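You operate a simulated robot arm through the tools that you are given. There is no shell and no other tool. Be economical: measure what you need, move in short steps, check, and stop when the job is done.

Carry out the task below with a simulated two-armed robot. There is one attempt and no reset: what you move stays moved.

Task
Put two of the tea bags from the left end of the front desk on the top of the safe. Put the ticket holder labelled "23" from the left end of the front desk on the output tray of the grey printer. Put the clear glass from the left end of the front desk on the blue slips and the green glass on the orange bundle there. Stack the cherry can from the top of the back desk on top of the orange can. Take the transfer holder that says "250" from the top of the back desk and leave it on the slip there. Do these in any order. Set down upright: ticket holder, glass, transfer holder.

Only the result counts: the job must be done as asked and must still hold three seconds after the hand-in. Knocking over, shifting, dropping, spilling or breaking anything else fails it.

Robot
Two 7-joint arms with fingered hands on one trunk, on a base that drives. Base frame: it is fixed to the floor where the robot stands at the start and does not move with it; the origin is under the middle of the robot, x ahead of it, y to its left, z up. Units: m, rad, N and s.
The left shoulder is at the start at [0.07, 0.172, 1.127], the right one opposite. Places, roughly: blue slips [2, -0.25, 0.75]; can [1.75, 1.5, 0.75]; glass [1.75, -0.5, 0.75]; orange bundle [1.25, -0.25, 0.75]; output tray of the grey printer (23x24 cm) [2.96, -1.14, 0.96]; slip [2, 1.5, 0.75]; tea bag [1, -0.25, 0.75]; ticket holder [1.5, -0.25, 0.75]; top of the safe [-2.2, 0.8, 1.2]; transfer holder [2, 1.75, 0.75]. Payload 5 kg a hand.
The tool frame of a hand sits at the grasp point between the pads (the TCP): z along the fingers, y along the line on which they close. The tips reach 0.043 m beyond it. The gripper opens to 0.144 m. The gripper's body begins 0.05 m behind the TCP. The gripper is a hand of 5 fingers: y runs from the thumb to the fingers, the wrist lies at [-0.021, -0.124, -0.221] in the tool frame.
Orientation is that of the tool frame in the base frame, as a unit quaternion [w, x, y, z]. With the fingers straight down and the wrist toward the robot, the tool's x, y and z point along [0, 1, 0], [1, 0, 0] and [0, 0, -1] of the base frame.

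Tools
- The arms move only by the tool servo_tool. It takes "left_targets", "right_targets" or both (then of equal length, played together; a hand with none holds still); each is a list of rows, each a list of 2 entries, a list of its own where there are three numbers: the shift along the tool's x, y, z in m, then the turn, a rotation vector about the tool's x, y, z in rad. In form: [[[x, y, z], [ax, ay, az]], ...]. A call has 1 to 20 rows; each row shifts and turns the commanded pose from where the row before left it, along the tool's axes as they then stand. A row lasts 0.2 s, in which the tool goes at most 0.05 m and 0.15 rad; a call with a longer step from one row to the next is refused whole. A pose out of reach is approached as far as the arm can. The call stops where the force on the tool passes 40 N (or 10 N more than at its start, if that is more) or the arm is blocked; 0.2 s more then pass. In this call time passes only in rows, and 0.2 s behind the last. It gives the time, the measured TCP pose, the force on the tool (base axes), the opening and the grip force at its end, in the units of the frame above (readings bear some noise), with the torque about the TCP (base axes, N m) and any sound that the robot's microphone picked up.
- Cameras (640 x 400 px; columns grow to the right, rows downward): "scene" is now at [0.1397, -0.0097, 1.3673]; the picture's right is [-0.11, -0.99, -0.00], its down [-0.50, 0.05, -0.87] and it looks along [0.86, -0.09, -0.50] (base axes); focal length 258 px, centre (320, 200). "left" rides on the left gripper at [-0.086, -0.108, -0.168] in its tool frame; the picture's right is [-0.80, -0.28, 0.53], its down [0.54, -0.73, 0.42] and it looks along [0.27, 0.63, 0.73] (tool axes); focal length 275 px, centre (320, 200). "right" rides on the right gripper at [0.086, -0.108, -0.168] in its tool frame; the picture's right is [-0.80, 0.28, -0.53], its down [-0.54, -0.73, 0.42] and it looks along [-0.27, 0.63, 0.73] (tool axes); focal length 275 px, centre (320, 200). There is no depth. A picture from a camera that has moved, and an enlarged one, comes with that camera's place and axes in the base frame and with its lens.
- camera(camera): a new picture of that camera. No time passes.
- move_column(by): slides the trunk up (or, below 0, down) by that many m; the arms and the scene camera ride with it, the base frame stays. It gives what a move gives, with no picture.
- roll_base(legs): drives the robot by 1 to 6 legs, each [ahead, left, turn to the left] in m, m and rad, along the robot's own axes; the way and the turn of a leg run together, so that a leg with both is an arc; at most 1.5 m and 3.142 rad a leg. The arms and the cameras ride along, it lands a little off, and it stops where it bumps. It gives what a move gives.
- set_fingers(index, middle, ring, little, thumb_bend, thumb_turn, hand): sets how far each is bent, from 0 (flat) to 100 (curled in); at 30 the hand is open as for a grip, at 70 the pads meet at the TCP. One left out holds its place. A second passes; each finger stops where it meets its share of the squeeze, and holds until it gets a number again. It is the only way to open and close the hand. It gives what a move gives, with no picture; readings hold the bend of each and the force on index, middle, ring, little, thumb and palm. thumb_turn goes from beside the hand (0) to across from the fingers (100), as for a grip.
- turn_head(pan, tilt): turns the head with the scene camera to pan (to the left, within 1.501 rad either way) and tilt (down, from -0.506 to 1.204), counted from straight ahead of the robot. It gives what a move gives.
- inspect(camera, box): a new picture of the part [left, top, right, bottom] of that camera's present view, enlarged. No time passes.
- finish_job(): hands the job in; it is judged then, once.

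Work in short steps. Places have to be worked out from the pictures, the camera data and where the tool is seen: move nearer, look again, correct. Check each grasp and each placing, and mend what went wrong. You have 207 turns and 210 pictures in all, those below and enlarged ones among them. Open the grippers and draw the arms clear of the work before you hand the job in, unless the task says otherwise; then end with one line.

The tools are called after "Call:" as a command line: name --argument value ..., lists and objects as JSON in quotes. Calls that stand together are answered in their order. servo_tool: Moves the arms, as the interface text tells. Its arguments: {"type":"object","properties":{"left_targets":{"type":"array"},"right_targets":{"type":"array"}},"required":[]} The other tools are called the same way: move_column (by) slides the trunk up or down; set_fingers (index, middle, ring, little, thumb_bend, thumb_turn, hand) moves the fingers one by one; roll_base (legs) drives the base; turn_head (pan, tilt) turns the head that bears the scene camera; camera (camera) takes a picture; inspect (camera, box) takes an enlarged picture of a part of a camera's view; finish_job () hands the job in.

At the start:

```text
clock: 0.0
left_position: [0.7615, 0.1765, 0.99]
left_ee_rot: [0.0, 0.707, 0.707, 0.0]
left_ft_force: [0.0, 0.1, 0.4]
left_torque: [-0.01, -0.01, 0.0]
left_grip_width: 0.144
left_grip_force: 0.0
left_shape: jaw
left_bend: [30.0, 30.0, 30.0, 30.0, 30.0, 98.0]
left_finger forces: [0.1, 0.0, 0.0, 0.1, 0.0, 0.0]
right_position: [0.682, -0.4846, 0.9767]
right_ee_rot: [0.0, 0.707, 0.707, 0.0]
right_ft_force: [0.6, 0.3, 1.2]
right_torque: [0.0, 0.0, 0.06]
right_grip_width: 0.1435
right_grip_force: 0.1
right_shape: jaw
right_bend: [30.0, 30.0, 30.0, 30.0, 30.0, 98.0]
right_finger forces: [0.1, 0.0, 0.0, 0.0, 0.0, 0.0]
trunk travel left (down, up): [-0.225, 0.715]
robot x, y, heading: [0.0015, 0.0013, -0.001]
head pan, tilt: [-0.106, 0.522]
```

scene: 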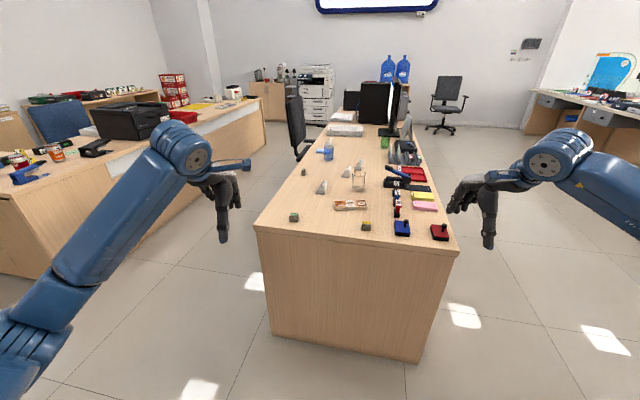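
right: 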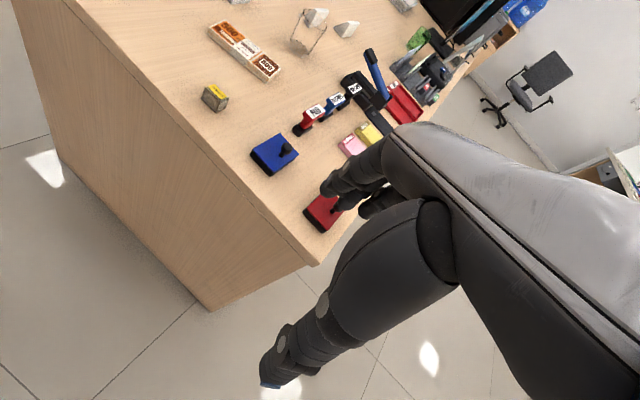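
left: 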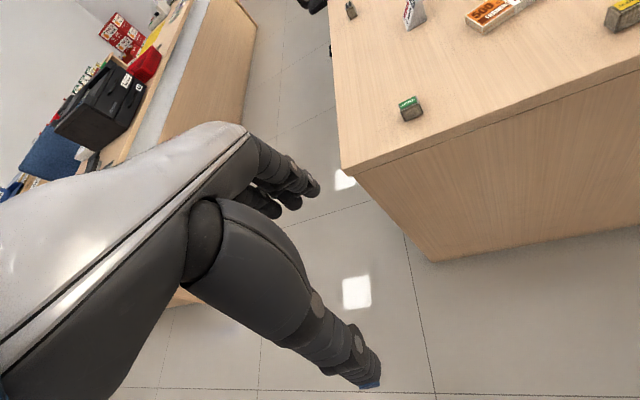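

I'll start by looking closer at the front desk and back desk.

Call:
inspect --camera "scene" --box '[250, 100, 470, 250]'

Call:
inspect --camera "scene" --box '[0, 60, 260, 200]'

```text
2.67 times, centred on (360, 175) of scene
camera zoom: at [0.1397, -0.0097, 1.3673], right [-0.11, -0.99, 0.0], down [-0.5, 0.05, -0.87], along [0.86, -0.09, -0.5], focal length 687 px, centre (213, 267)
```

zoom: 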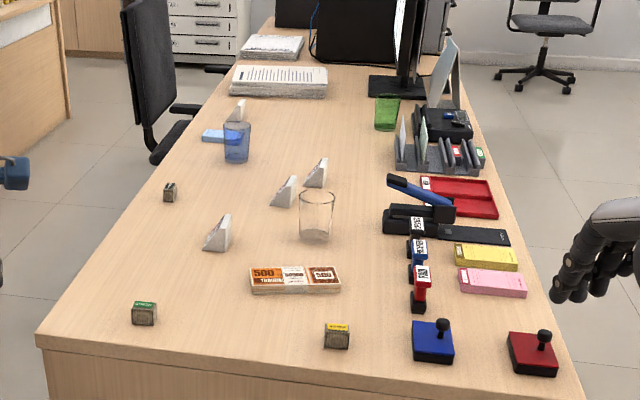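

```text
2.46 times, centred on (130, 130) of scene
camera zoom: at [0.1397, -0.0097, 1.3673], right [-0.11, -0.99, 0.0], down [-0.5, 0.05, -0.87], along [0.86, -0.09, -0.5], focal length 634 px, centre (788, 372)
```

zoom: 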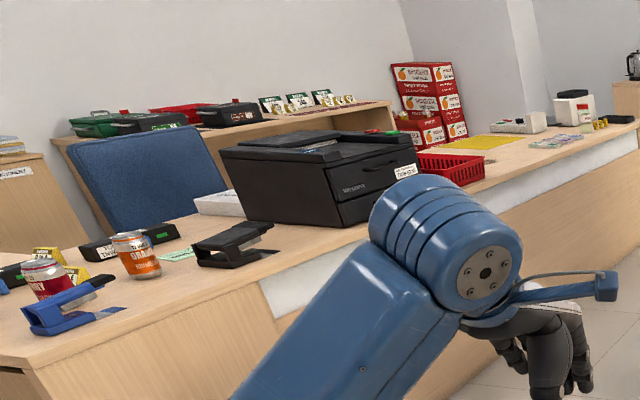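

The front desk's near end holds the notes bundle, small cubes, wedges and glasses. I'll turn the head to see the back desk and the rest of the room before driving.

Call:
turn_head --pan 0.7 --tilt 0.4

Call:
camera --camera "scene"

```text
clock: 1.1
left_position: [0.7606, 0.1778, 0.9897]
left_ee_rot: [0.0, 0.707, 0.707, 0.0]
left_ft_force: [0.0, 0.7, -0.9]
left_torque: [0.0, 0.0, 0.0]
left_grip_width: 0.1437
left_grip_force: 0.0
left_shape: jaw
left_bend: [30.0, 30.0, 30.0, 30.0, 30.0, 98.0]
left_finger forces: [0.1, 0.0, 0.0, 0.1, 0.0, 0.0]
right_position: [0.6813, -0.4847, 0.9772]
right_ee_rot: [0.0, 0.707, 0.707, 0.0]
right_ft_force: [-0.7, 0.5, -0.4]
right_torque: [0.02, -0.01, 0.04]
right_grip_width: 0.1436
right_grip_force: 0.0
right_shape: jaw
right_bend: [30.0, 30.0, 30.0, 30.0, 30.0, 98.0]
right_finger forces: [0.0, 0.1, 0.0, 0.0, 0.0, 0.0]
trunk travel left (down, up): [-0.225, 0.715]
robot x, y, heading: [0.0015, -0.0001, 0.002]
head pan, tilt: [0.7, 0.4]
```

```text
204 pictures are left
camera scene: at [0.1207, 0.0596, 1.3786], right [0.64, -0.77, 0.0], down [-0.3, -0.25, -0.92], along [0.7, 0.59, -0.39], focal length 258 px, centre (320, 200)
```

scene: 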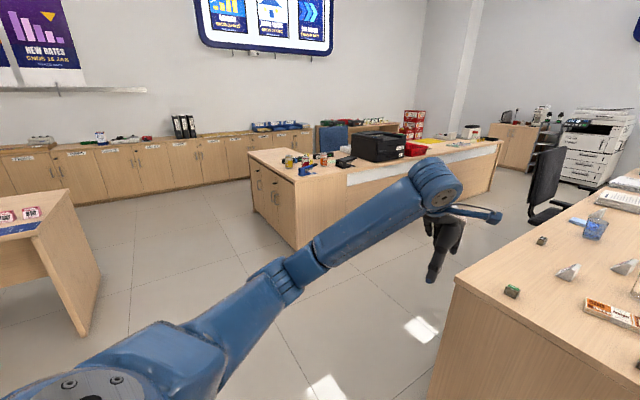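

The front desk is angled about -0.26 rad, with its near-left corner around [1.0, 0.16]. I'll drive up to the near end and square up to it, hands staying above everything.

Call:
roll_base --legs '[[0.42, 0.0, 0.0], [0.0, 0.0, -0.262]]'

Call:
turn_head --pan 0.0 --tilt 0.75

Call:
camera --camera "scene"

Call:
camera --camera "left"

Call:
camera --camera "right"

```text
clock: 4.6
left_position: [1.2037, -0.0257, 0.9903]
left_ee_rot: [0.0, 0.794, 0.608, 0.0]
left_ft_force: [0.3, -0.3, -0.6]
left_torque: [0.02, -0.01, 0.0]
left_grip_width: 0.1438
left_grip_force: 0.1
left_shape: jaw
left_bend: [30.0, 30.0, 30.0, 30.0, 30.0, 98.0]
left_finger forces: [0.0, 0.0, 0.1, 0.0, 0.0, 0.0]
right_position: [0.9545, -0.6455, 0.978]
right_ee_rot: [0.0, 0.794, 0.608, 0.0]
right_ft_force: [0.2, -0.9, -0.4]
right_torque: [0.05, -0.04, -0.03]
right_grip_width: 0.1439
right_grip_force: 0.1
right_shape: jaw
right_bend: [30.0, 30.0, 30.0, 30.0, 30.0, 98.0]
right_finger forces: [0.0, 0.1, 0.1, 0.0, 0.0, 0.0]
trunk travel left (down, up): [-0.225, 0.715]
robot x, y, heading: [0.4205, 0.0018, -0.263]
head pan, tilt: [0.7, 0.4]
```

```text
clock: 5.7
left_position: [1.2053, -0.0269, 0.9891]
left_ee_rot: [0.0, 0.794, 0.608, 0.0]
left_ft_force: [-0.1, -0.5, -0.2]
left_torque: [-0.03, 0.02, -0.02]
left_grip_width: 0.1437
left_grip_force: 0.0
left_shape: jaw
left_bend: [30.0, 30.0, 30.0, 30.0, 30.0, 98.0]
left_finger forces: [0.0, 0.0, 0.0, 0.0, 0.0, 0.0]
right_position: [0.955, -0.6454, 0.9781]
right_ee_rot: [0.0, 0.794, 0.608, 0.0]
right_ft_force: [-0.3, -0.1, 0.6]
right_torque: [-0.03, 0.01, 0.0]
right_grip_width: 0.1435
right_grip_force: 0.1
right_shape: jaw
right_bend: [30.0, 30.0, 30.0, 30.0, 30.0, 98.0]
right_finger forces: [0.1, 0.0, 0.0, 0.0, 0.0, 0.0]
trunk travel left (down, up): [-0.225, 0.715]
robot x, y, heading: [0.4267, -0.0004, -0.259]
head pan, tilt: [0.0, 0.75]
```

```text
203 pictures are left
camera scene: at [0.5515, -0.0344, 1.3475], right [-0.26, -0.97, 0.0], down [-0.66, 0.18, -0.73], along [0.71, -0.19, -0.68], focal length 258 px, centre (320, 200)
```

scene: 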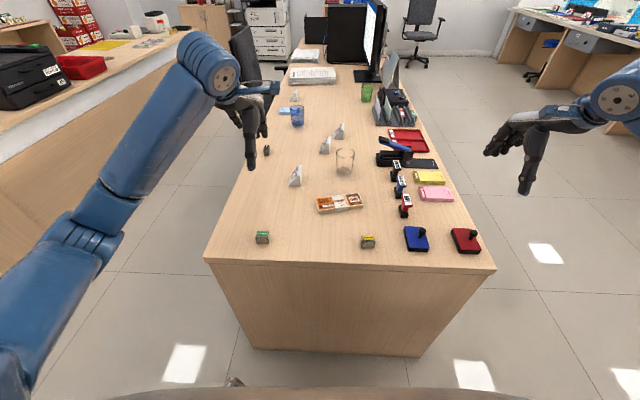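

```text
202 pictures are left
camera left: at [1.0769, -0.0819, 1.1588], right [-0.48, -0.69, -0.53], down [-0.56, 0.71, -0.42], along [0.67, 0.1, -0.73], focal length 275 px, centre (320, 200)
```

left: 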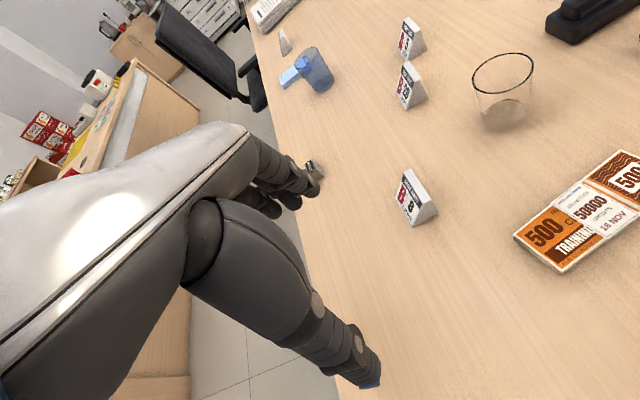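

```text
201 pictures are left
camera right: at [0.8722, -0.5324, 1.1447], right [0.07, -0.84, 0.53], down [-0.84, -0.33, -0.42], along [0.54, -0.42, -0.73], focal length 275 px, centre (320, 200)
```

right: 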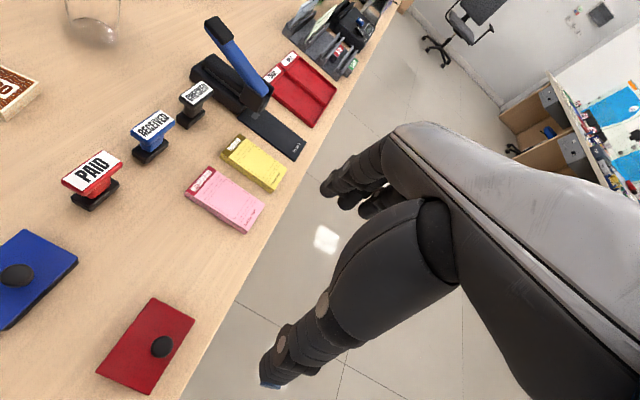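

Wedges carry labels facing the left camera; zooming into them and the cubes.

Call:
inspect --camera "left" --box '[380, 10, 450, 54]'

Call:
inspect --camera "left" --box '[380, 50, 450, 114]'

Call:
inspect --camera "left" --box '[380, 160, 450, 230]'

Call:
inspect --camera "scene" --box '[240, 180, 400, 260]'

Call:
inspect --camera "left" --box '[260, 20, 350, 100]'

```text
9.09 times, centred on (415, 32) of left
camera zoom: at [1.0769, -0.0819, 1.1588], right [-0.48, -0.69, -0.53], down [-0.56, 0.71, -0.42], along [0.67, 0.1, -0.73], focal length 2502 px, centre (-544, 1727)
```

zoom: 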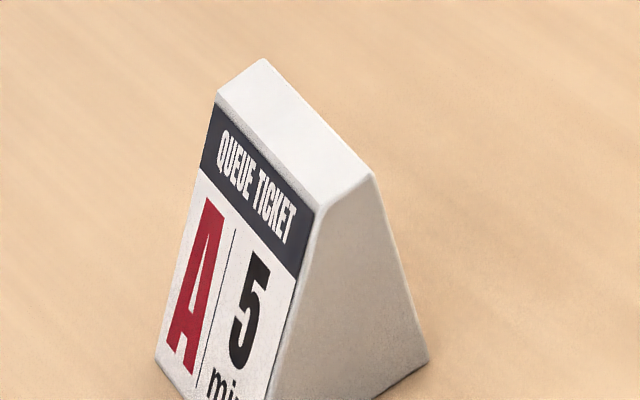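

```text
6.25 times, centred on (415, 82) of left
camera zoom: at [1.0769, -0.0819, 1.1588], right [-0.48, -0.69, -0.53], down [-0.56, 0.71, -0.42], along [0.67, 0.1, -0.73], focal length 1720 px, centre (-274, 938)
```

zoom: 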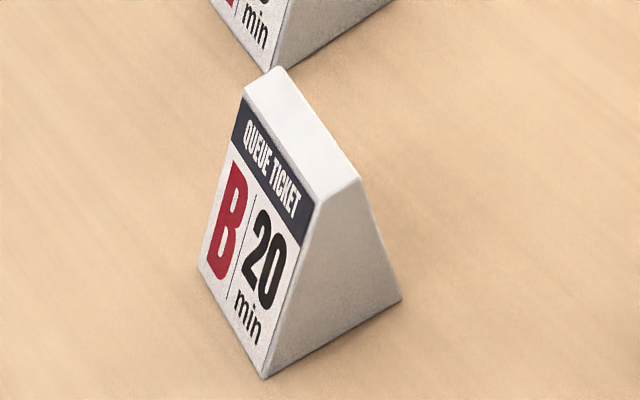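

```text
5.71 times, centred on (415, 195) of left
camera zoom: at [1.0769, -0.0819, 1.1588], right [-0.48, -0.69, -0.53], down [-0.56, 0.71, -0.42], along [0.67, 0.1, -0.73], focal length 1573 px, centre (-223, 229)
```

zoom: 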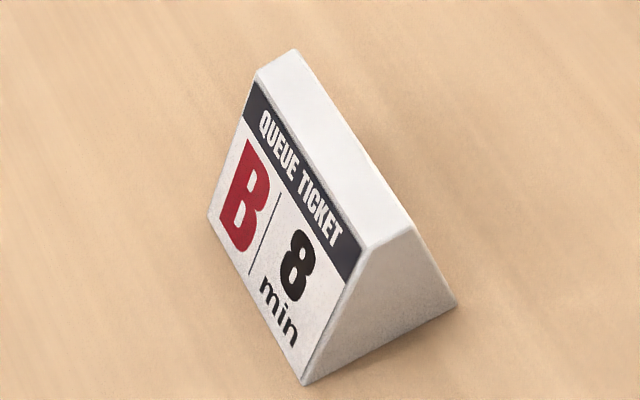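

```text
4.00 times, centred on (320, 220) of scene
camera zoom: at [0.5515, -0.0344, 1.3475], right [-0.26, -0.97, 0.0], down [-0.66, 0.18, -0.73], along [0.71, -0.19, -0.68], focal length 1031 px, centre (320, 120)
```

zoom: 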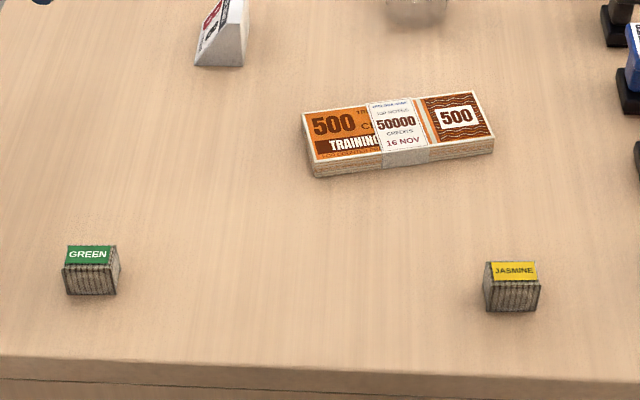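

```text
5.00 times, centred on (305, 60) of left
camera zoom: at [1.0769, -0.0819, 1.1588], right [-0.48, -0.69, -0.53], down [-0.56, 0.71, -0.42], along [0.67, 0.1, -0.73], focal length 1376 px, centre (395, 900)
```

zoom: 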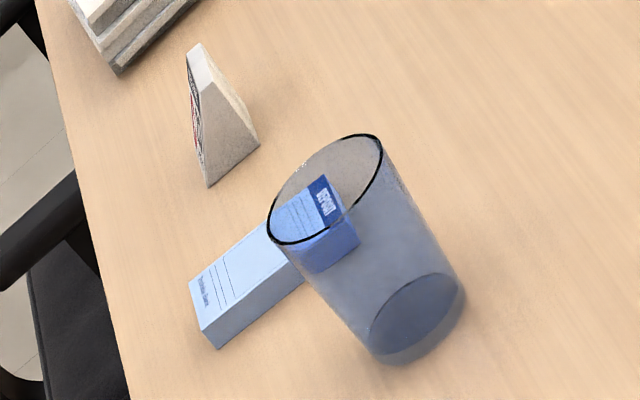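

Three visible wedges read 5, 20, 8, so the far one near the blue glass should be 23. Tea cubes: GREEN ≈[1.035,0.005], JASMINE ≈[0.951,-0.281]; I'll bring both hands above them.

Call:
servo_tool --left_targets '[[[-0.0016, -0.0215, 0.0145], [0, 0, 0]], [[-0.0016, -0.0215, 0.0145], [0, 0, 0]], [[-0.0016, -0.0215, 0.0145], [0, 0, 0]], [[-0.0016, -0.0215, 0.0145], [0, 0, 0]], [[-0.0016, -0.0215, 0.0145], [0, 0, 0]], [[-0.0016, -0.0215, 0.0145], [0, 0, 0]], [[-0.0016, -0.0215, 0.0145], [0, 0, 0]], [[-0.0016, -0.0215, 0.0145], [0, 0, 0]]]' --right_targets '[[[0.0439, -0.0122, 0.013], [0, 0, 0]], [[0.0439, -0.0122, 0.013], [0, 0, 0]], [[0.0439, -0.0122, 0.013], [0, 0, 0]], [[0.0439, -0.0122, 0.013], [0, 0, 0]], [[0.0439, -0.0122, 0.013], [0, 0, 0]], [[0.0439, -0.0122, 0.013], [0, 0, 0]], [[0.0439, -0.0122, 0.013], [0, 0, 0]], [[0.0439, -0.0122, 0.013], [0, 0, 0]]]'

Call:
camera --camera "scene"

Call:
camera --camera "left"

Call:
camera --camera "right"

```text
clock: 7.5
left_position: [1.0361, 0.0052, 0.8735]
left_ee_rot: [0.0, 0.794, 0.608, 0.0]
left_ft_force: [-0.2, 0.5, 0.1]
left_torque: [-0.03, -0.02, 0.0]
left_grip_width: 0.1438
left_grip_force: 0.0
left_shape: jaw
left_bend: [30.0, 30.0, 30.0, 30.0, 30.0, 98.0]
left_finger forces: [0.0, 0.1, 0.0, 0.1, 0.0, 0.1]
right_position: [0.9514, -0.2783, 0.8746]
right_ee_rot: [0.001, 0.795, 0.607, 0.0]
right_ft_force: [-0.1, 1.0, 0.3]
right_torque: [-0.02, -0.02, -0.04]
right_grip_width: 0.1437
right_grip_force: 0.0
right_shape: jaw
right_bend: [30.0, 30.0, 30.0, 30.0, 30.0, 97.0]
right_finger forces: [0.0, 0.0, 0.0, 0.0, 0.0, 0.0]
trunk travel left (down, up): [-0.225, 0.715]
robot x, y, heading: [0.4204, -0.0001, -0.264]
head pan, tilt: [0.0, 0.75]
```

```text
195 pictures are left
camera scene: at [0.552, -0.0327, 1.3476], right [-0.26, -0.97, 0.0], down [-0.66, 0.18, -0.73], along [0.71, -0.19, -0.68], focal length 258 px, centre (320, 200)
```

scene: 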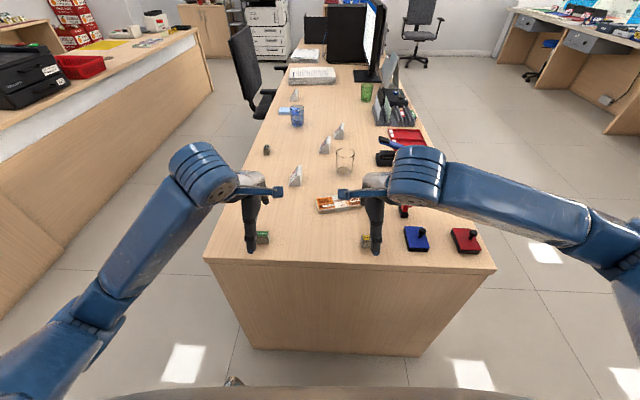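

```text
194 pictures are left
camera left: at [0.9078, -0.0488, 1.0427], right [-0.48, -0.7, -0.53], down [-0.56, 0.71, -0.42], along [0.67, 0.09, -0.73], focal length 275 px, centre (320, 200)
```

left: 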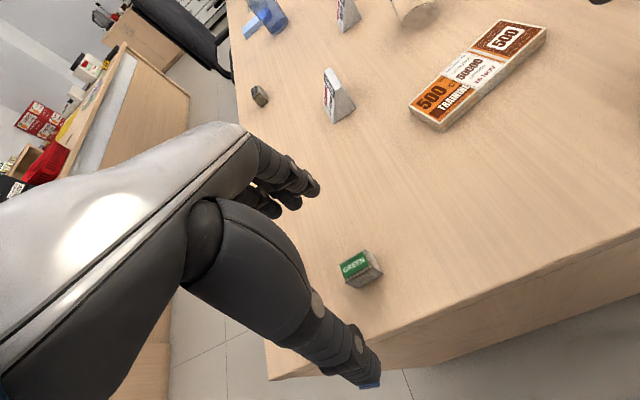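

```text
193 pictures are left
camera right: at [0.8695, -0.1656, 1.0415], right [0.07, -0.84, 0.54], down [-0.84, -0.33, -0.42], along [0.53, -0.42, -0.73], focal length 275 px, centre (320, 200)
```

right: 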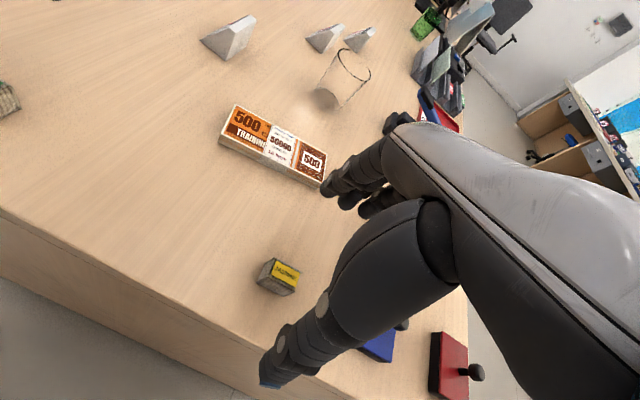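

Both cubes lie under the grasp points to within a cm. I'll descend to TCP z≈0.80, nudging the left forward a bit, then look.

Call:
servo_tool --left_targets '[[[0, 0.006, 0.037], [0, 0, 0]], [[0, 0, 0.036], [0, 0, 0]]]' --right_targets '[[[0, 0.0, 0.037], [0, 0, 0]], [[0, 0, 0.037], [0, 0, 0]]]'

Call:
camera --camera "left"

Call:
camera --camera "right"

Call:
inspect --camera "scene" --box '[220, 180, 420, 280]'

```text
clock: 8.1
left_position: [1.0407, 0.0043, 0.8008]
left_ee_rot: [0.0, 0.793, 0.609, 0.0]
left_ft_force: [0.1, -0.3, 0.7]
left_torque: [0.04, 0.01, 0.01]
left_grip_width: 0.1441
left_grip_force: 0.0
left_shape: jaw
left_bend: [30.0, 30.0, 30.0, 30.0, 30.0, 98.0]
left_finger forces: [0.1, 0.0, 0.0, 0.0, 0.0, 0.0]
right_position: [0.9505, -0.2798, 0.8002]
right_ee_rot: [0.0, 0.794, 0.608, 0.001]
right_ft_force: [0.1, -0.7, -0.5]
right_torque: [0.01, -0.01, -0.03]
right_grip_width: 0.1438
right_grip_force: 0.1
right_shape: jaw
right_bend: [30.0, 30.0, 30.0, 30.0, 30.0, 97.0]
right_finger forces: [0.0, 0.1, 0.0, 0.0, 0.1, 0.1]
trunk travel left (down, up): [-0.225, 0.715]
robot x, y, heading: [0.4252, -0.0008, -0.261]
head pan, tilt: [0.0, 0.75]
```

```text
192 pictures are left
camera left: at [0.914, -0.0505, 0.9692], right [-0.48, -0.7, -0.53], down [-0.56, 0.71, -0.42], along [0.68, 0.1, -0.73], focal length 275 px, centre (320, 200)
```

left: 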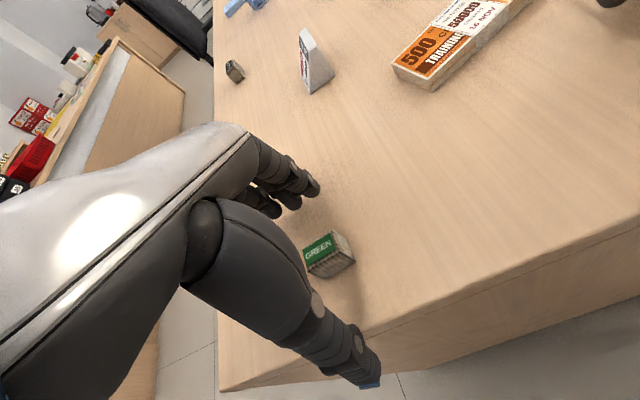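

```text
191 pictures are left
camera right: at [0.8684, -0.167, 0.9669], right [0.07, -0.84, 0.53], down [-0.84, -0.33, -0.42], along [0.54, -0.42, -0.73], focal length 275 px, centre (320, 200)
```

right: 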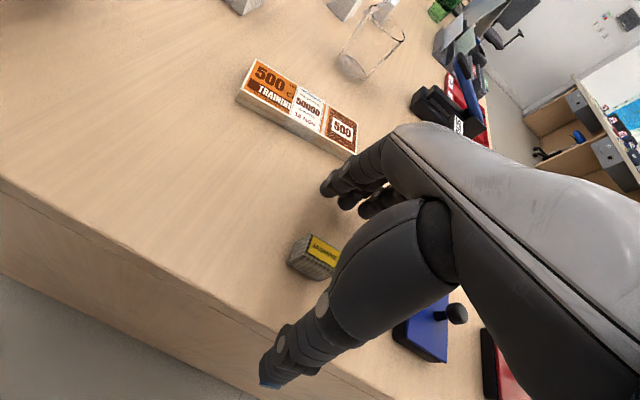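

```text
3.20 times, centred on (320, 230) of scene
camera zoom: at [0.5514, -0.0346, 1.3477], right [-0.26, -0.97, 0.0], down [-0.66, 0.18, -0.73], along [0.71, -0.19, -0.68], focal length 824 px, centre (320, 104)
```

zoom: 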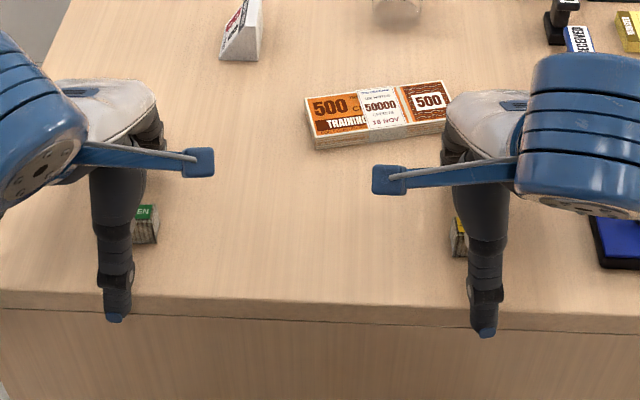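

Cubes sit near the grasp centres. Nudge slightly laterally, then close both hands.

Call:
servo_tool --left_targets '[[[-0.004, 0.004, 0.003], [0, 0, 0]]]' --right_targets '[[[0.004, 0.002, 0.003], [0, 0, 0]]]'

Call:
set_fingers --hand "left" --index 70 --middle 70 --ring 70 --little 70 --thumb_bend 70

Call:
camera --camera "left"

Call:
inspect --camera "scene" --box '[220, 180, 420, 280]'

```text
clock: 8.5
left_position: [1.0435, -0.0003, 0.7973]
left_ee_rot: [0.001, 0.794, 0.608, 0.0]
left_ft_force: [-0.3, -0.5, 0.4]
left_torque: [0.01, 0.03, 0.01]
left_grip_width: 0.1437
left_grip_force: 0.1
left_shape: jaw
left_bend: [30.0, 30.0, 30.0, 30.0, 30.0, 98.0]
left_finger forces: [0.0, 0.0, 0.0, 0.1, 0.1, 0.1]
right_position: [0.9547, -0.2754, 0.7959]
right_ee_rot: [-0.001, 0.794, 0.608, 0.0]
right_ft_force: [0.8, -0.2, -0.3]
right_torque: [0.01, 0.01, -0.01]
right_grip_width: 0.1439
right_grip_force: 0.1
right_shape: jaw
right_bend: [30.0, 30.0, 30.0, 30.0, 30.0, 97.0]
right_finger forces: [0.0, 0.0, 0.0, 0.0, 0.1, 0.1]
trunk travel left (down, up): [-0.225, 0.715]
robot x, y, heading: [0.4237, 0.0031, -0.264]
head pan, tilt: [0.0, 0.75]
```

```text
clock: 9.5
left_position: [1.0427, -0.0004, 0.7989]
left_ee_rot: [0.0, 0.794, 0.608, 0.0]
left_ft_force: [-0.3, 0.9, 0.5]
left_torque: [0.03, 0.01, 0.03]
left_grip_width: 0.0277
left_grip_force: 9.6
left_shape: fingers
left_bend: [65.0, 68.0, 70.0, 70.0, 64.0, 97.0]
left_finger forces: [5.6, 3.5, 0.1, 0.0, 9.4, 0.0]
right_position: [0.9535, -0.276, 0.7978]
right_ee_rot: [0.0, 0.794, 0.608, 0.001]
right_ft_force: [-0.1, 0.4, -0.7]
right_torque: [-0.03, 0.0, 0.01]
right_grip_width: 0.1436
right_grip_force: 0.0
right_shape: jaw
right_bend: [30.0, 30.0, 30.0, 30.0, 30.0, 97.0]
right_finger forces: [0.0, 0.0, 0.1, 0.0, 0.0, 0.0]
trunk travel left (down, up): [-0.225, 0.715]
robot x, y, heading: [0.4217, 0.0012, -0.262]
head pan, tilt: [0.0, 0.75]
```

```text
189 pictures are left
camera left: at [0.9164, -0.0554, 0.9666], right [-0.48, -0.69, -0.53], down [-0.56, 0.71, -0.42], along [0.67, 0.09, -0.73], focal length 275 px, centre (320, 200)
```

left: 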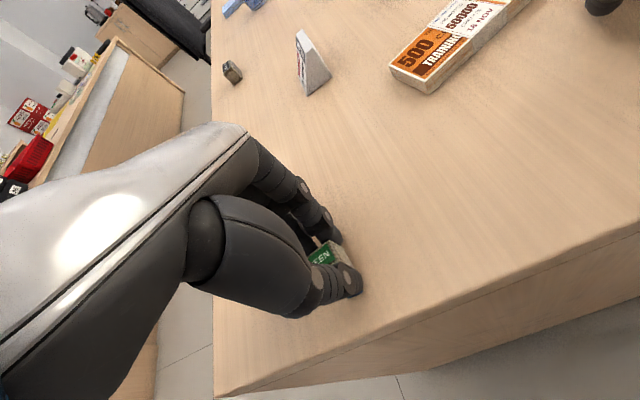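

```text
3.20 times, centred on (320, 230) of scene
camera zoom: at [0.5513, -0.0342, 1.3475], right [-0.26, -0.97, 0.0], down [-0.66, 0.18, -0.73], along [0.71, -0.19, -0.68], focal length 824 px, centre (320, 104)
```

zoom: 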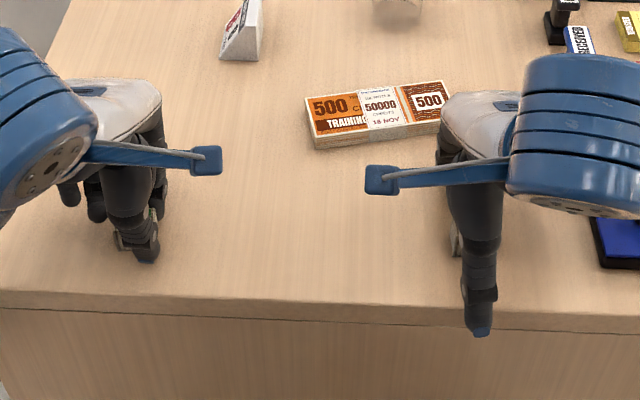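

Left gripped it (9.4 N thumb vs index+middle). Close the right hand.

Call:
set_fingers --hand "right" --index 70 --middle 70 --ring 70 --little 70 --thumb_bend 70

Call:
servo_tool --left_targets '[[[0, 0, -0.04], [0, 0, 0]], [[0, 0, -0.05], [0, 0, 0]], [[0, 0, -0.05], [0, 0, 0]]]' --right_targets '[[[0, 0, -0.04], [0, 0, 0]], [[0, 0, -0.05], [0, 0, 0]], [[0, 0, -0.05], [0, 0, 0]]]'

Call:
camera --camera "left"

Call:
camera --camera "right"

```text
clock: 10.5
left_position: [1.0443, -0.0006, 0.7994]
left_ee_rot: [0.0, 0.794, 0.608, 0.0]
left_ft_force: [0.3, 1.7, -0.4]
left_torque: [0.01, 0.04, 0.0]
left_grip_width: 0.0276
left_grip_force: 9.1
left_shape: fingers
left_bend: [65.0, 68.0, 70.0, 70.0, 64.0, 97.0]
left_finger forces: [5.6, 3.3, 0.0, 0.0, 9.3, 0.0]
right_position: [0.9542, -0.2753, 0.7967]
right_ee_rot: [-0.001, 0.794, 0.608, 0.0]
right_ft_force: [-0.7, -1.3, 2.2]
right_torque: [-0.01, 0.05, 0.01]
right_grip_width: 0.0278
right_grip_force: 10.3
right_shape: fingers
right_bend: [65.0, 67.0, 70.0, 70.0, 64.0, 97.0]
right_finger forces: [5.6, 4.5, 0.0, 0.1, 9.9, 0.1]
trunk travel left (down, up): [-0.225, 0.715]
robot x, y, heading: [0.424, 0.0016, -0.264]
head pan, tilt: [0.0, 0.75]
```

```text
clock: 11.3
left_position: [1.0414, -0.0009, 0.9377]
left_ee_rot: [0.0, 0.794, 0.608, 0.0]
left_ft_force: [-2.0, 0.2, -1.3]
left_torque: [-0.02, -0.06, 0.08]
left_grip_width: 0.0278
left_grip_force: 8.9
left_shape: fingers
left_bend: [65.0, 68.0, 70.0, 70.0, 64.0, 96.0]
left_finger forces: [5.6, 3.2, 0.1, 0.1, 9.1, 0.1]
right_position: [0.9525, -0.2762, 0.9364]
right_ee_rot: [0.0, 0.794, 0.608, 0.0]
right_ft_force: [-0.9, 0.3, 0.4]
right_torque: [0.0, -0.02, 0.01]
right_grip_width: 0.0282
right_grip_force: 9.3
right_shape: fingers
right_bend: [65.0, 68.0, 70.0, 70.0, 64.0, 96.0]
right_finger forces: [5.6, 3.4, 0.0, 0.1, 9.3, 0.0]
trunk travel left (down, up): [-0.225, 0.715]
robot x, y, heading: [0.421, 0.0062, -0.268]
head pan, tilt: [0.0, 0.75]
```

```text
187 pictures are left
camera left: at [0.9146, -0.0553, 1.1063], right [-0.48, -0.69, -0.53], down [-0.56, 0.71, -0.42], along [0.67, 0.1, -0.73], focal length 275 px, centre (320, 200)
```

left: 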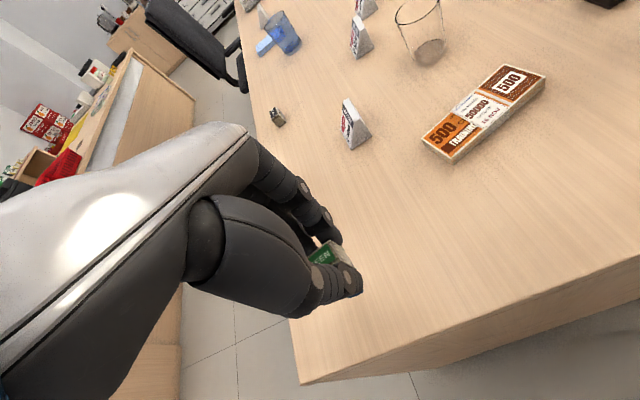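

```text
186 pictures are left
camera right: at [0.87, -0.1636, 1.1043], right [0.07, -0.84, 0.53], down [-0.84, -0.34, -0.42], along [0.54, -0.42, -0.73], focal length 275 px, centre (320, 200)
```

right: 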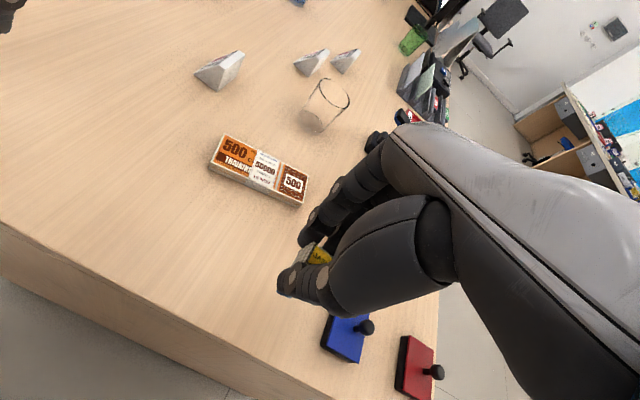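

Both tea bags are lifted securely. Raise the trunk, back off, turn partway left, and look toward the safe.

Call:
move_column --by 0.45

Call:
roll_base --legs '[[-0.6, 0.0, 0.0], [0.0, 0.0, 1.57]]'

Call:
turn_head --pan 1.3 --tilt 0.45

Call:
camera --camera "scene"

```text
refused: 0.45 is not a number from -0.4 to 0.4
```

```text
clock: 18.5
left_position: [-0.162, 0.7755, 0.9373]
left_ee_rot: [-0.001, 0.128, 0.992, 0.0]
left_ft_force: [0.3, -0.1, 0.3]
left_torque: [-0.03, -0.04, -0.02]
left_grip_width: 0.0272
left_grip_force: 8.2
left_shape: fingers
left_bend: [65.0, 68.0, 70.0, 70.0, 65.0, 96.0]
left_finger forces: [5.4, 3.0, 0.0, 0.0, 8.5, 0.0]
right_position: [0.1127, 0.688, 0.9368]
right_ee_rot: [0.0, 0.127, 0.992, 0.0]
right_ft_force: [-0.2, 0.3, -0.4]
right_torque: [0.0, 0.04, 0.0]
right_grip_width: 0.0276
right_grip_force: 8.3
right_shape: fingers
right_bend: [65.0, 68.0, 70.0, 70.0, 65.0, 96.0]
right_finger forces: [5.2, 3.2, 0.1, 0.1, 8.7, 0.1]
trunk travel left (down, up): [-0.225, 0.715]
robot x, y, heading: [-0.1643, 0.1562, 1.319]
head pan, tilt: [0.0, 0.75]
```

```text
clock: 20.0
left_position: [-0.1628, 0.776, 0.9373]
left_ee_rot: [0.0, 0.128, 0.992, 0.0]
left_ft_force: [0.4, -1.0, -0.9]
left_torque: [0.0, 0.0, 0.03]
left_grip_width: 0.0272
left_grip_force: 8.9
left_shape: fingers
left_bend: [65.0, 68.0, 70.0, 70.0, 65.0, 96.0]
left_finger forces: [5.4, 3.0, 0.0, 0.0, 8.5, 0.0]
right_position: [0.1134, 0.6887, 0.9368]
right_ee_rot: [0.0, 0.129, 0.992, 0.0]
right_ft_force: [-0.8, -0.1, 0.1]
right_torque: [-0.01, 0.02, -0.02]
right_grip_width: 0.0277
right_grip_force: 9.0
right_shape: fingers
right_bend: [65.0, 68.0, 70.0, 70.0, 65.0, 96.0]
right_finger forces: [5.3, 3.3, 0.0, 0.0, 8.7, 0.0]
trunk travel left (down, up): [-0.225, 0.715]
robot x, y, heading: [-0.1604, 0.155, 1.319]
head pan, tilt: [1.3, 0.45]
```

```text
185 pictures are left
camera scene: at [-0.2266, 0.2515, 1.3739], right [0.5, 0.86, 0.0], down [0.38, -0.22, -0.9], along [-0.78, 0.45, -0.44], focal length 258 px, centre (320, 200)
```

scene: 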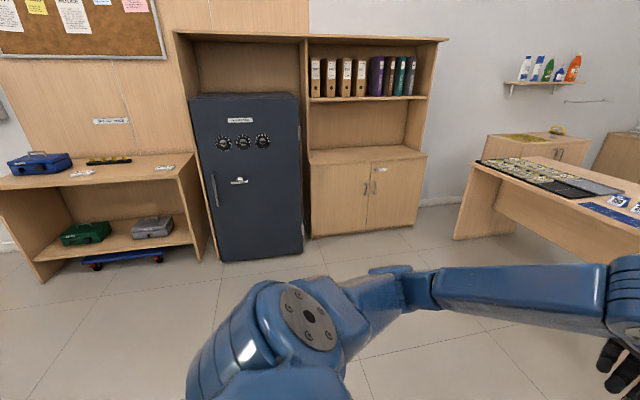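

Safe is in an alcove, its front roughly from [-2.06,0.40] to [-1.88,1.03], facing the room. I'll raise the trunk 0.4, turn to face it and approach to ~0.9 m.

Call:
move_column --by 0.4

Call:
roll_base --legs '[[0.0, 0.0, 1.546], [0.9, -0.05, 0.0]]'

Call:
turn_head --pan 0.0 --tilt 0.5

Call:
camera --camera "scene"

```text
clock: 23.8
left_position: [-0.1628, 0.7752, 1.3377]
left_ee_rot: [0.0, 0.128, 0.992, 0.0]
left_ft_force: [0.1, 1.1, -0.7]
left_torque: [-0.02, -0.01, -0.04]
left_grip_width: 0.0272
left_grip_force: 7.8
left_shape: fingers
left_bend: [65.0, 68.0, 70.0, 70.0, 65.0, 96.0]
left_finger forces: [5.4, 3.1, 0.1, 0.0, 8.5, 0.1]
right_position: [0.114, 0.689, 1.3372]
right_ee_rot: [0.0, 0.128, 0.992, 0.0]
right_ft_force: [-0.2, 0.3, -0.5]
right_torque: [0.0, 0.0, -0.01]
right_grip_width: 0.0276
right_grip_force: 8.5
right_shape: fingers
right_bend: [65.0, 68.0, 70.0, 70.0, 65.0, 96.0]
right_finger forces: [5.3, 3.3, 0.0, 0.0, 8.8, 0.1]
trunk travel left (down, up): [-0.625, 0.315]
robot x, y, heading: [-0.1553, 0.156, 1.318]
head pan, tilt: [1.3, 0.45]
```

```text
clock: 32.3
left_position: [-1.6234, 0.4671, 1.3369]
left_ee_rot: [0.0, -0.6, 0.8, 0.0]
left_ft_force: [-1.0, -0.1, 0.2]
left_torque: [0.01, 0.04, 0.02]
left_grip_width: 0.0269
left_grip_force: 8.1
left_shape: fingers
left_bend: [66.0, 68.0, 70.0, 70.0, 65.0, 97.0]
left_finger forces: [5.2, 2.7, 0.1, 0.1, 8.1, 0.1]
right_position: [-1.5283, 0.7409, 1.3367]
right_ee_rot: [0.0, -0.601, 0.799, 0.0]
right_ft_force: [0.3, 0.1, 0.3]
right_torque: [0.0, -0.01, 0.02]
right_grip_width: 0.0274
right_grip_force: 8.6
right_shape: fingers
right_bend: [66.0, 68.0, 70.0, 70.0, 65.0, 96.0]
right_finger forces: [5.1, 3.0, 0.1, 0.1, 8.5, 0.1]
trunk travel left (down, up): [-0.625, 0.315]
robot x, y, heading: [-1.0077, 0.4574, 2.857]
head pan, tilt: [1.3, 0.45]
```

```text
clock: 33.8
left_position: [-1.6243, 0.4684, 1.3368]
left_ee_rot: [0.0, -0.6, 0.8, -0.001]
left_ft_force: [0.1, -0.7, 0.5]
left_torque: [0.0, 0.01, 0.04]
left_grip_width: 0.0271
left_grip_force: 7.7
left_shape: fingers
left_bend: [66.0, 68.0, 70.0, 70.0, 65.0, 97.0]
left_finger forces: [5.1, 2.7, 0.0, 0.0, 8.1, 0.0]
right_position: [-1.5299, 0.7418, 1.3359]
right_ee_rot: [0.001, -0.601, 0.799, 0.0]
right_ft_force: [-0.1, -0.2, 0.7]
right_torque: [0.0, -0.01, 0.04]
right_grip_width: 0.0272
right_grip_force: 7.8
right_shape: fingers
right_bend: [66.0, 68.0, 70.0, 70.0, 65.0, 96.0]
right_finger forces: [5.1, 3.0, 0.1, 0.0, 8.4, 0.1]
trunk travel left (down, up): [-0.625, 0.315]
robot x, y, heading: [-1.0043, 0.4533, 2.856]
head pan, tilt: [0.0, 0.499]
```

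```text
184 pictures are left
camera scene: at [-1.142, 0.4946, 1.7694], right [0.28, 0.96, 0.0], down [0.46, -0.13, -0.88], along [-0.84, 0.24, -0.48], focal length 258 px, centre (320, 200)
```

scene: 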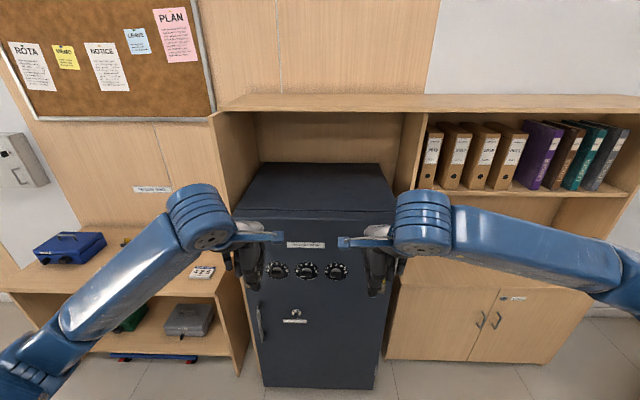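

The safe protrudes ~17 cm in front of the bookcase, so its front strip is open from above. Roll ahead 0.3 and extend both hands ~0.17 to be over the top.

Call:
roll_base --legs '[[0.3, 0.0, 0.0]]'

Call:
servo_tool --left_targets '[[[0, 0.042, 0], [0, 0, 0]], [[0, 0.042, 0], [0, 0, 0]], [[0, 0.042, 0], [0, 0, 0]], [[0, 0.042, 0], [0, 0, 0]]]' --right_targets '[[[0, 0.044, 0], [0, 0, 0]], [[0, 0.044, 0], [0, 0, 0]], [[0, 0.044, 0], [0, 0, 0]], [[0, 0.044, 0], [0, 0, 0]]]'

Call:
camera --camera "scene"

Call:
camera --camera "left"

Call:
camera --camera "right"

```text
clock: 35.8
left_position: [-1.9113, 0.5523, 1.3384]
left_ee_rot: [0.0, -0.601, 0.799, 0.0]
left_ft_force: [0.8, 0.2, 0.2]
left_torque: [0.01, 0.02, -0.01]
left_grip_width: 0.027
left_grip_force: 8.0
left_shape: fingers
left_bend: [66.0, 68.0, 70.0, 70.0, 65.0, 97.0]
left_finger forces: [5.2, 2.7, 0.0, 0.0, 8.2, 0.0]
right_position: [-1.8164, 0.826, 1.3377]
right_ee_rot: [-0.001, -0.6, 0.8, 0.001]
right_ft_force: [-0.4, -0.3, 0.2]
right_torque: [0.0, -0.01, -0.05]
right_grip_width: 0.0273
right_grip_force: 8.7
right_shape: fingers
right_bend: [66.0, 68.0, 70.0, 70.0, 65.0, 96.0]
right_finger forces: [5.2, 2.9, 0.0, 0.0, 8.4, 0.0]
trunk travel left (down, up): [-0.625, 0.315]
robot x, y, heading: [-1.2931, 0.5371, 2.857]
head pan, tilt: [0.0, 0.499]
```

```text
clock: 36.8
left_position: [-2.0782, 0.6011, 1.3352]
left_ee_rot: [0.0, -0.6, 0.8, -0.001]
left_ft_force: [-1.1, 0.2, -0.3]
left_torque: [0.01, -0.12, 0.01]
left_grip_width: 0.0269
left_grip_force: 8.1
left_shape: fingers
left_bend: [66.0, 68.0, 70.0, 70.0, 65.0, 97.0]
left_finger forces: [5.3, 2.8, 0.0, 0.0, 8.3, 0.1]
right_position: [-1.9907, 0.8746, 1.3349]
right_ee_rot: [0.0, -0.601, 0.799, -0.001]
right_ft_force: [-0.8, 0.0, -1.1]
right_torque: [-0.04, -0.11, -0.01]
right_grip_width: 0.0273
right_grip_force: 8.2
right_shape: fingers
right_bend: [66.0, 68.0, 70.0, 70.0, 65.0, 96.0]
right_finger forces: [5.3, 3.0, 0.0, 0.0, 8.6, 0.1]
trunk travel left (down, up): [-0.625, 0.315]
robot x, y, heading: [-1.2921, 0.5411, 2.857]
head pan, tilt: [0.0, 0.499]
```

```text
183 pictures are left
camera scene: at [-1.4348, 0.5799, 1.7689], right [0.28, 0.96, 0.0], down [0.46, -0.13, -0.88], along [-0.84, 0.24, -0.48], focal length 258 px, centre (320, 200)
```

scene: 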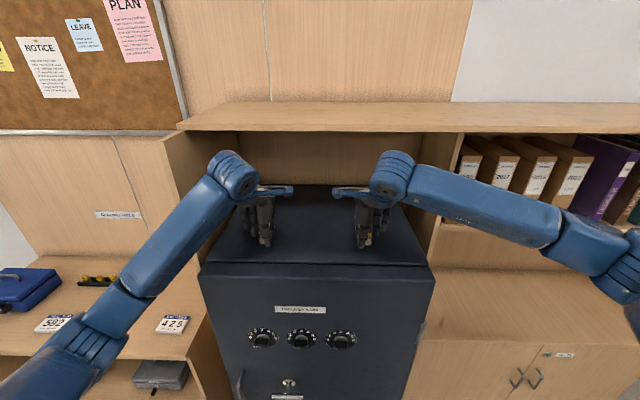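

```text
182 pictures are left
camera left: at [-1.9507, 0.6531, 1.5034], right [0.5, 0.68, -0.53], down [0.55, -0.72, -0.42], along [-0.67, -0.08, -0.73], focal length 275 px, centre (320, 200)
```

left: 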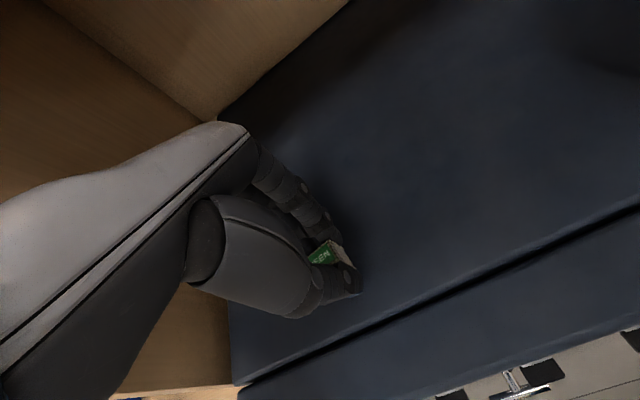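

```text
181 pictures are left
camera right: at [-1.9119, 0.7635, 1.5018], right [-0.05, 0.84, 0.53], down [0.85, 0.32, -0.42], along [-0.52, 0.43, -0.73], focal length 275 px, centre (320, 200)
```

right: 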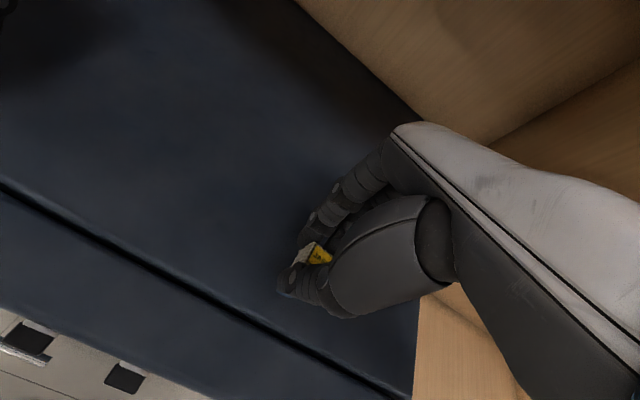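

Both cubes hang over the safe's top, inside the front edge. Lower carefully in small steps, watching forces.

Call:
servo_tool --left_targets '[[[0, 0, 0.01], [0, 0, 0]], [[0, 0, 0.01], [0, 0, 0]], [[0, 0, 0.01], [0, 0, 0]], [[0, 0, 0.01], [0, 0, 0]]]' --right_targets '[[[0, 0, 0.01], [0, 0, 0]], [[0, 0, 0.01], [0, 0, 0]], [[0, 0, 0.01], [0, 0, 0]], [[0, 0, 0.01], [0, 0, 0]]]'

Call:
inspect --camera "scene" --box '[190, 150, 450, 310]'

```text
clock: 37.8
left_position: [-2.0745, 0.5998, 1.2986]
left_ee_rot: [0.0, -0.6, 0.8, 0.0]
left_ft_force: [0.3, -0.3, -0.8]
left_torque: [0.01, -0.02, 0.01]
left_grip_width: 0.0269
left_grip_force: 8.2
left_shape: fingers
left_bend: [66.0, 68.0, 70.0, 70.0, 65.0, 96.0]
left_finger forces: [5.4, 2.8, 0.0, 0.0, 8.3, 0.0]
right_position: [-1.9866, 0.8742, 1.2973]
right_ee_rot: [0.0, -0.6, 0.8, 0.0]
right_ft_force: [-0.4, -0.2, -0.4]
right_torque: [0.0, 0.05, -0.02]
right_grip_width: 0.0273
right_grip_force: 8.4
right_shape: fingers
right_bend: [66.0, 68.0, 70.0, 70.0, 65.0, 96.0]
right_finger forces: [5.4, 3.0, 0.1, 0.0, 8.6, 0.1]
trunk travel left (down, up): [-0.625, 0.315]
robot x, y, heading: [-1.2966, 0.5393, 2.863]
head pan, tilt: [0.0, 0.499]
```

```text
2.46 times, centred on (320, 230) of scene
camera zoom: at [-1.4295, 0.5783, 1.7696], right [0.28, 0.96, 0.0], down [0.46, -0.13, -0.88], along [-0.84, 0.25, -0.48], focal length 634 px, centre (320, 126)
```

zoom: 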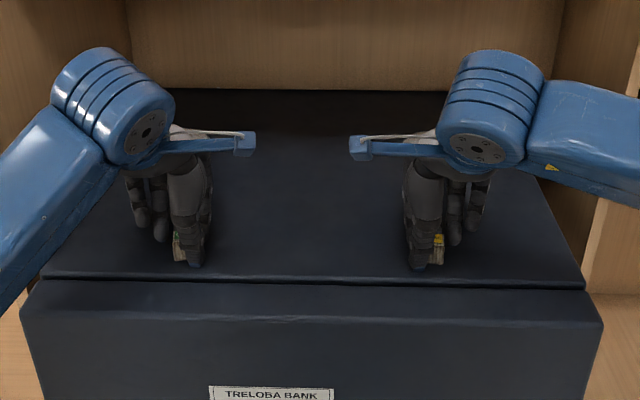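

No contact yet. Continue down.

Call:
servo_tool --left_targets '[[[0, 0, 0.007], [0, 0, 0]], [[0, 0, 0.007], [0, 0, 0]], [[0, 0, 0.007], [0, 0, 0]], [[0, 0, 0.007], [0, 0, 0]]]' --right_targets '[[[0, 0, 0.007], [0, 0, 0]], [[0, 0, 0.007], [0, 0, 0]], [[0, 0, 0.007], [0, 0, 0]], [[0, 0, 0.007], [0, 0, 0]]]'

Call:
inspect --camera "left" --box '[250, 190, 410, 310]'

```text
clock: 38.5
left_position: [-2.0737, 0.6001, 1.2975]
left_ee_rot: [-0.004, -0.601, 0.8, 0.011]
left_ft_force: [4.7, -2.5, 22.6]
left_torque: [-0.03, -0.99, -0.1]
left_grip_width: 0.0271
left_grip_force: 17.3
left_shape: fingers
left_bend: [66.0, 68.0, 70.0, 70.0, 66.0, 97.0]
left_finger forces: [4.8, 2.5, 0.0, 0.0, 27.6, 0.0]
right_position: [-1.9868, 0.8738, 1.2971]
right_ee_rot: [-0.008, -0.6, 0.8, 0.006]
right_ft_force: [6.9, -1.1, 24.2]
right_torque: [-0.52, -0.99, 0.07]
right_grip_width: 0.0273
right_grip_force: 17.9
right_shape: fingers
right_bend: [66.0, 68.0, 70.0, 70.0, 66.0, 97.0]
right_finger forces: [3.9, 2.3, 0.0, 0.0, 29.8, 0.0]
trunk travel left (down, up): [-0.625, 0.315]
robot x, y, heading: [-1.2936, 0.5393, 2.86]
head pan, tilt: [0.0, 0.499]
stopped in row 3 (right hand): the force on the tool passed its limit at 45 N (the readings are from after the stop); the commanded pose is now the measured one
```

```text
3.33 times, centred on (330, 250) of left
camera zoom: at [-1.9423, 0.6498, 1.4634], right [0.48, 0.69, -0.54], down [0.54, -0.72, -0.44], along [-0.69, -0.07, -0.72], focal length 918 px, centre (287, 33)
```

zoom: 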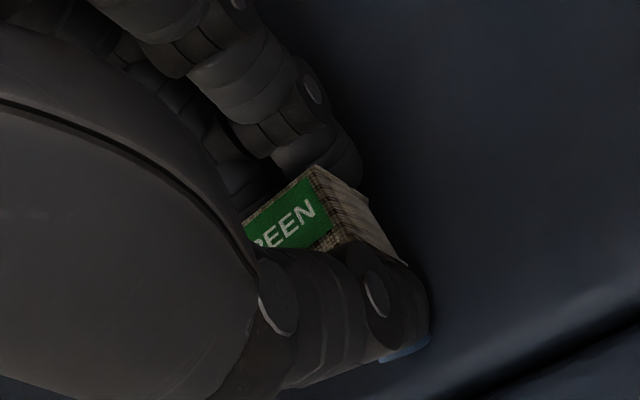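

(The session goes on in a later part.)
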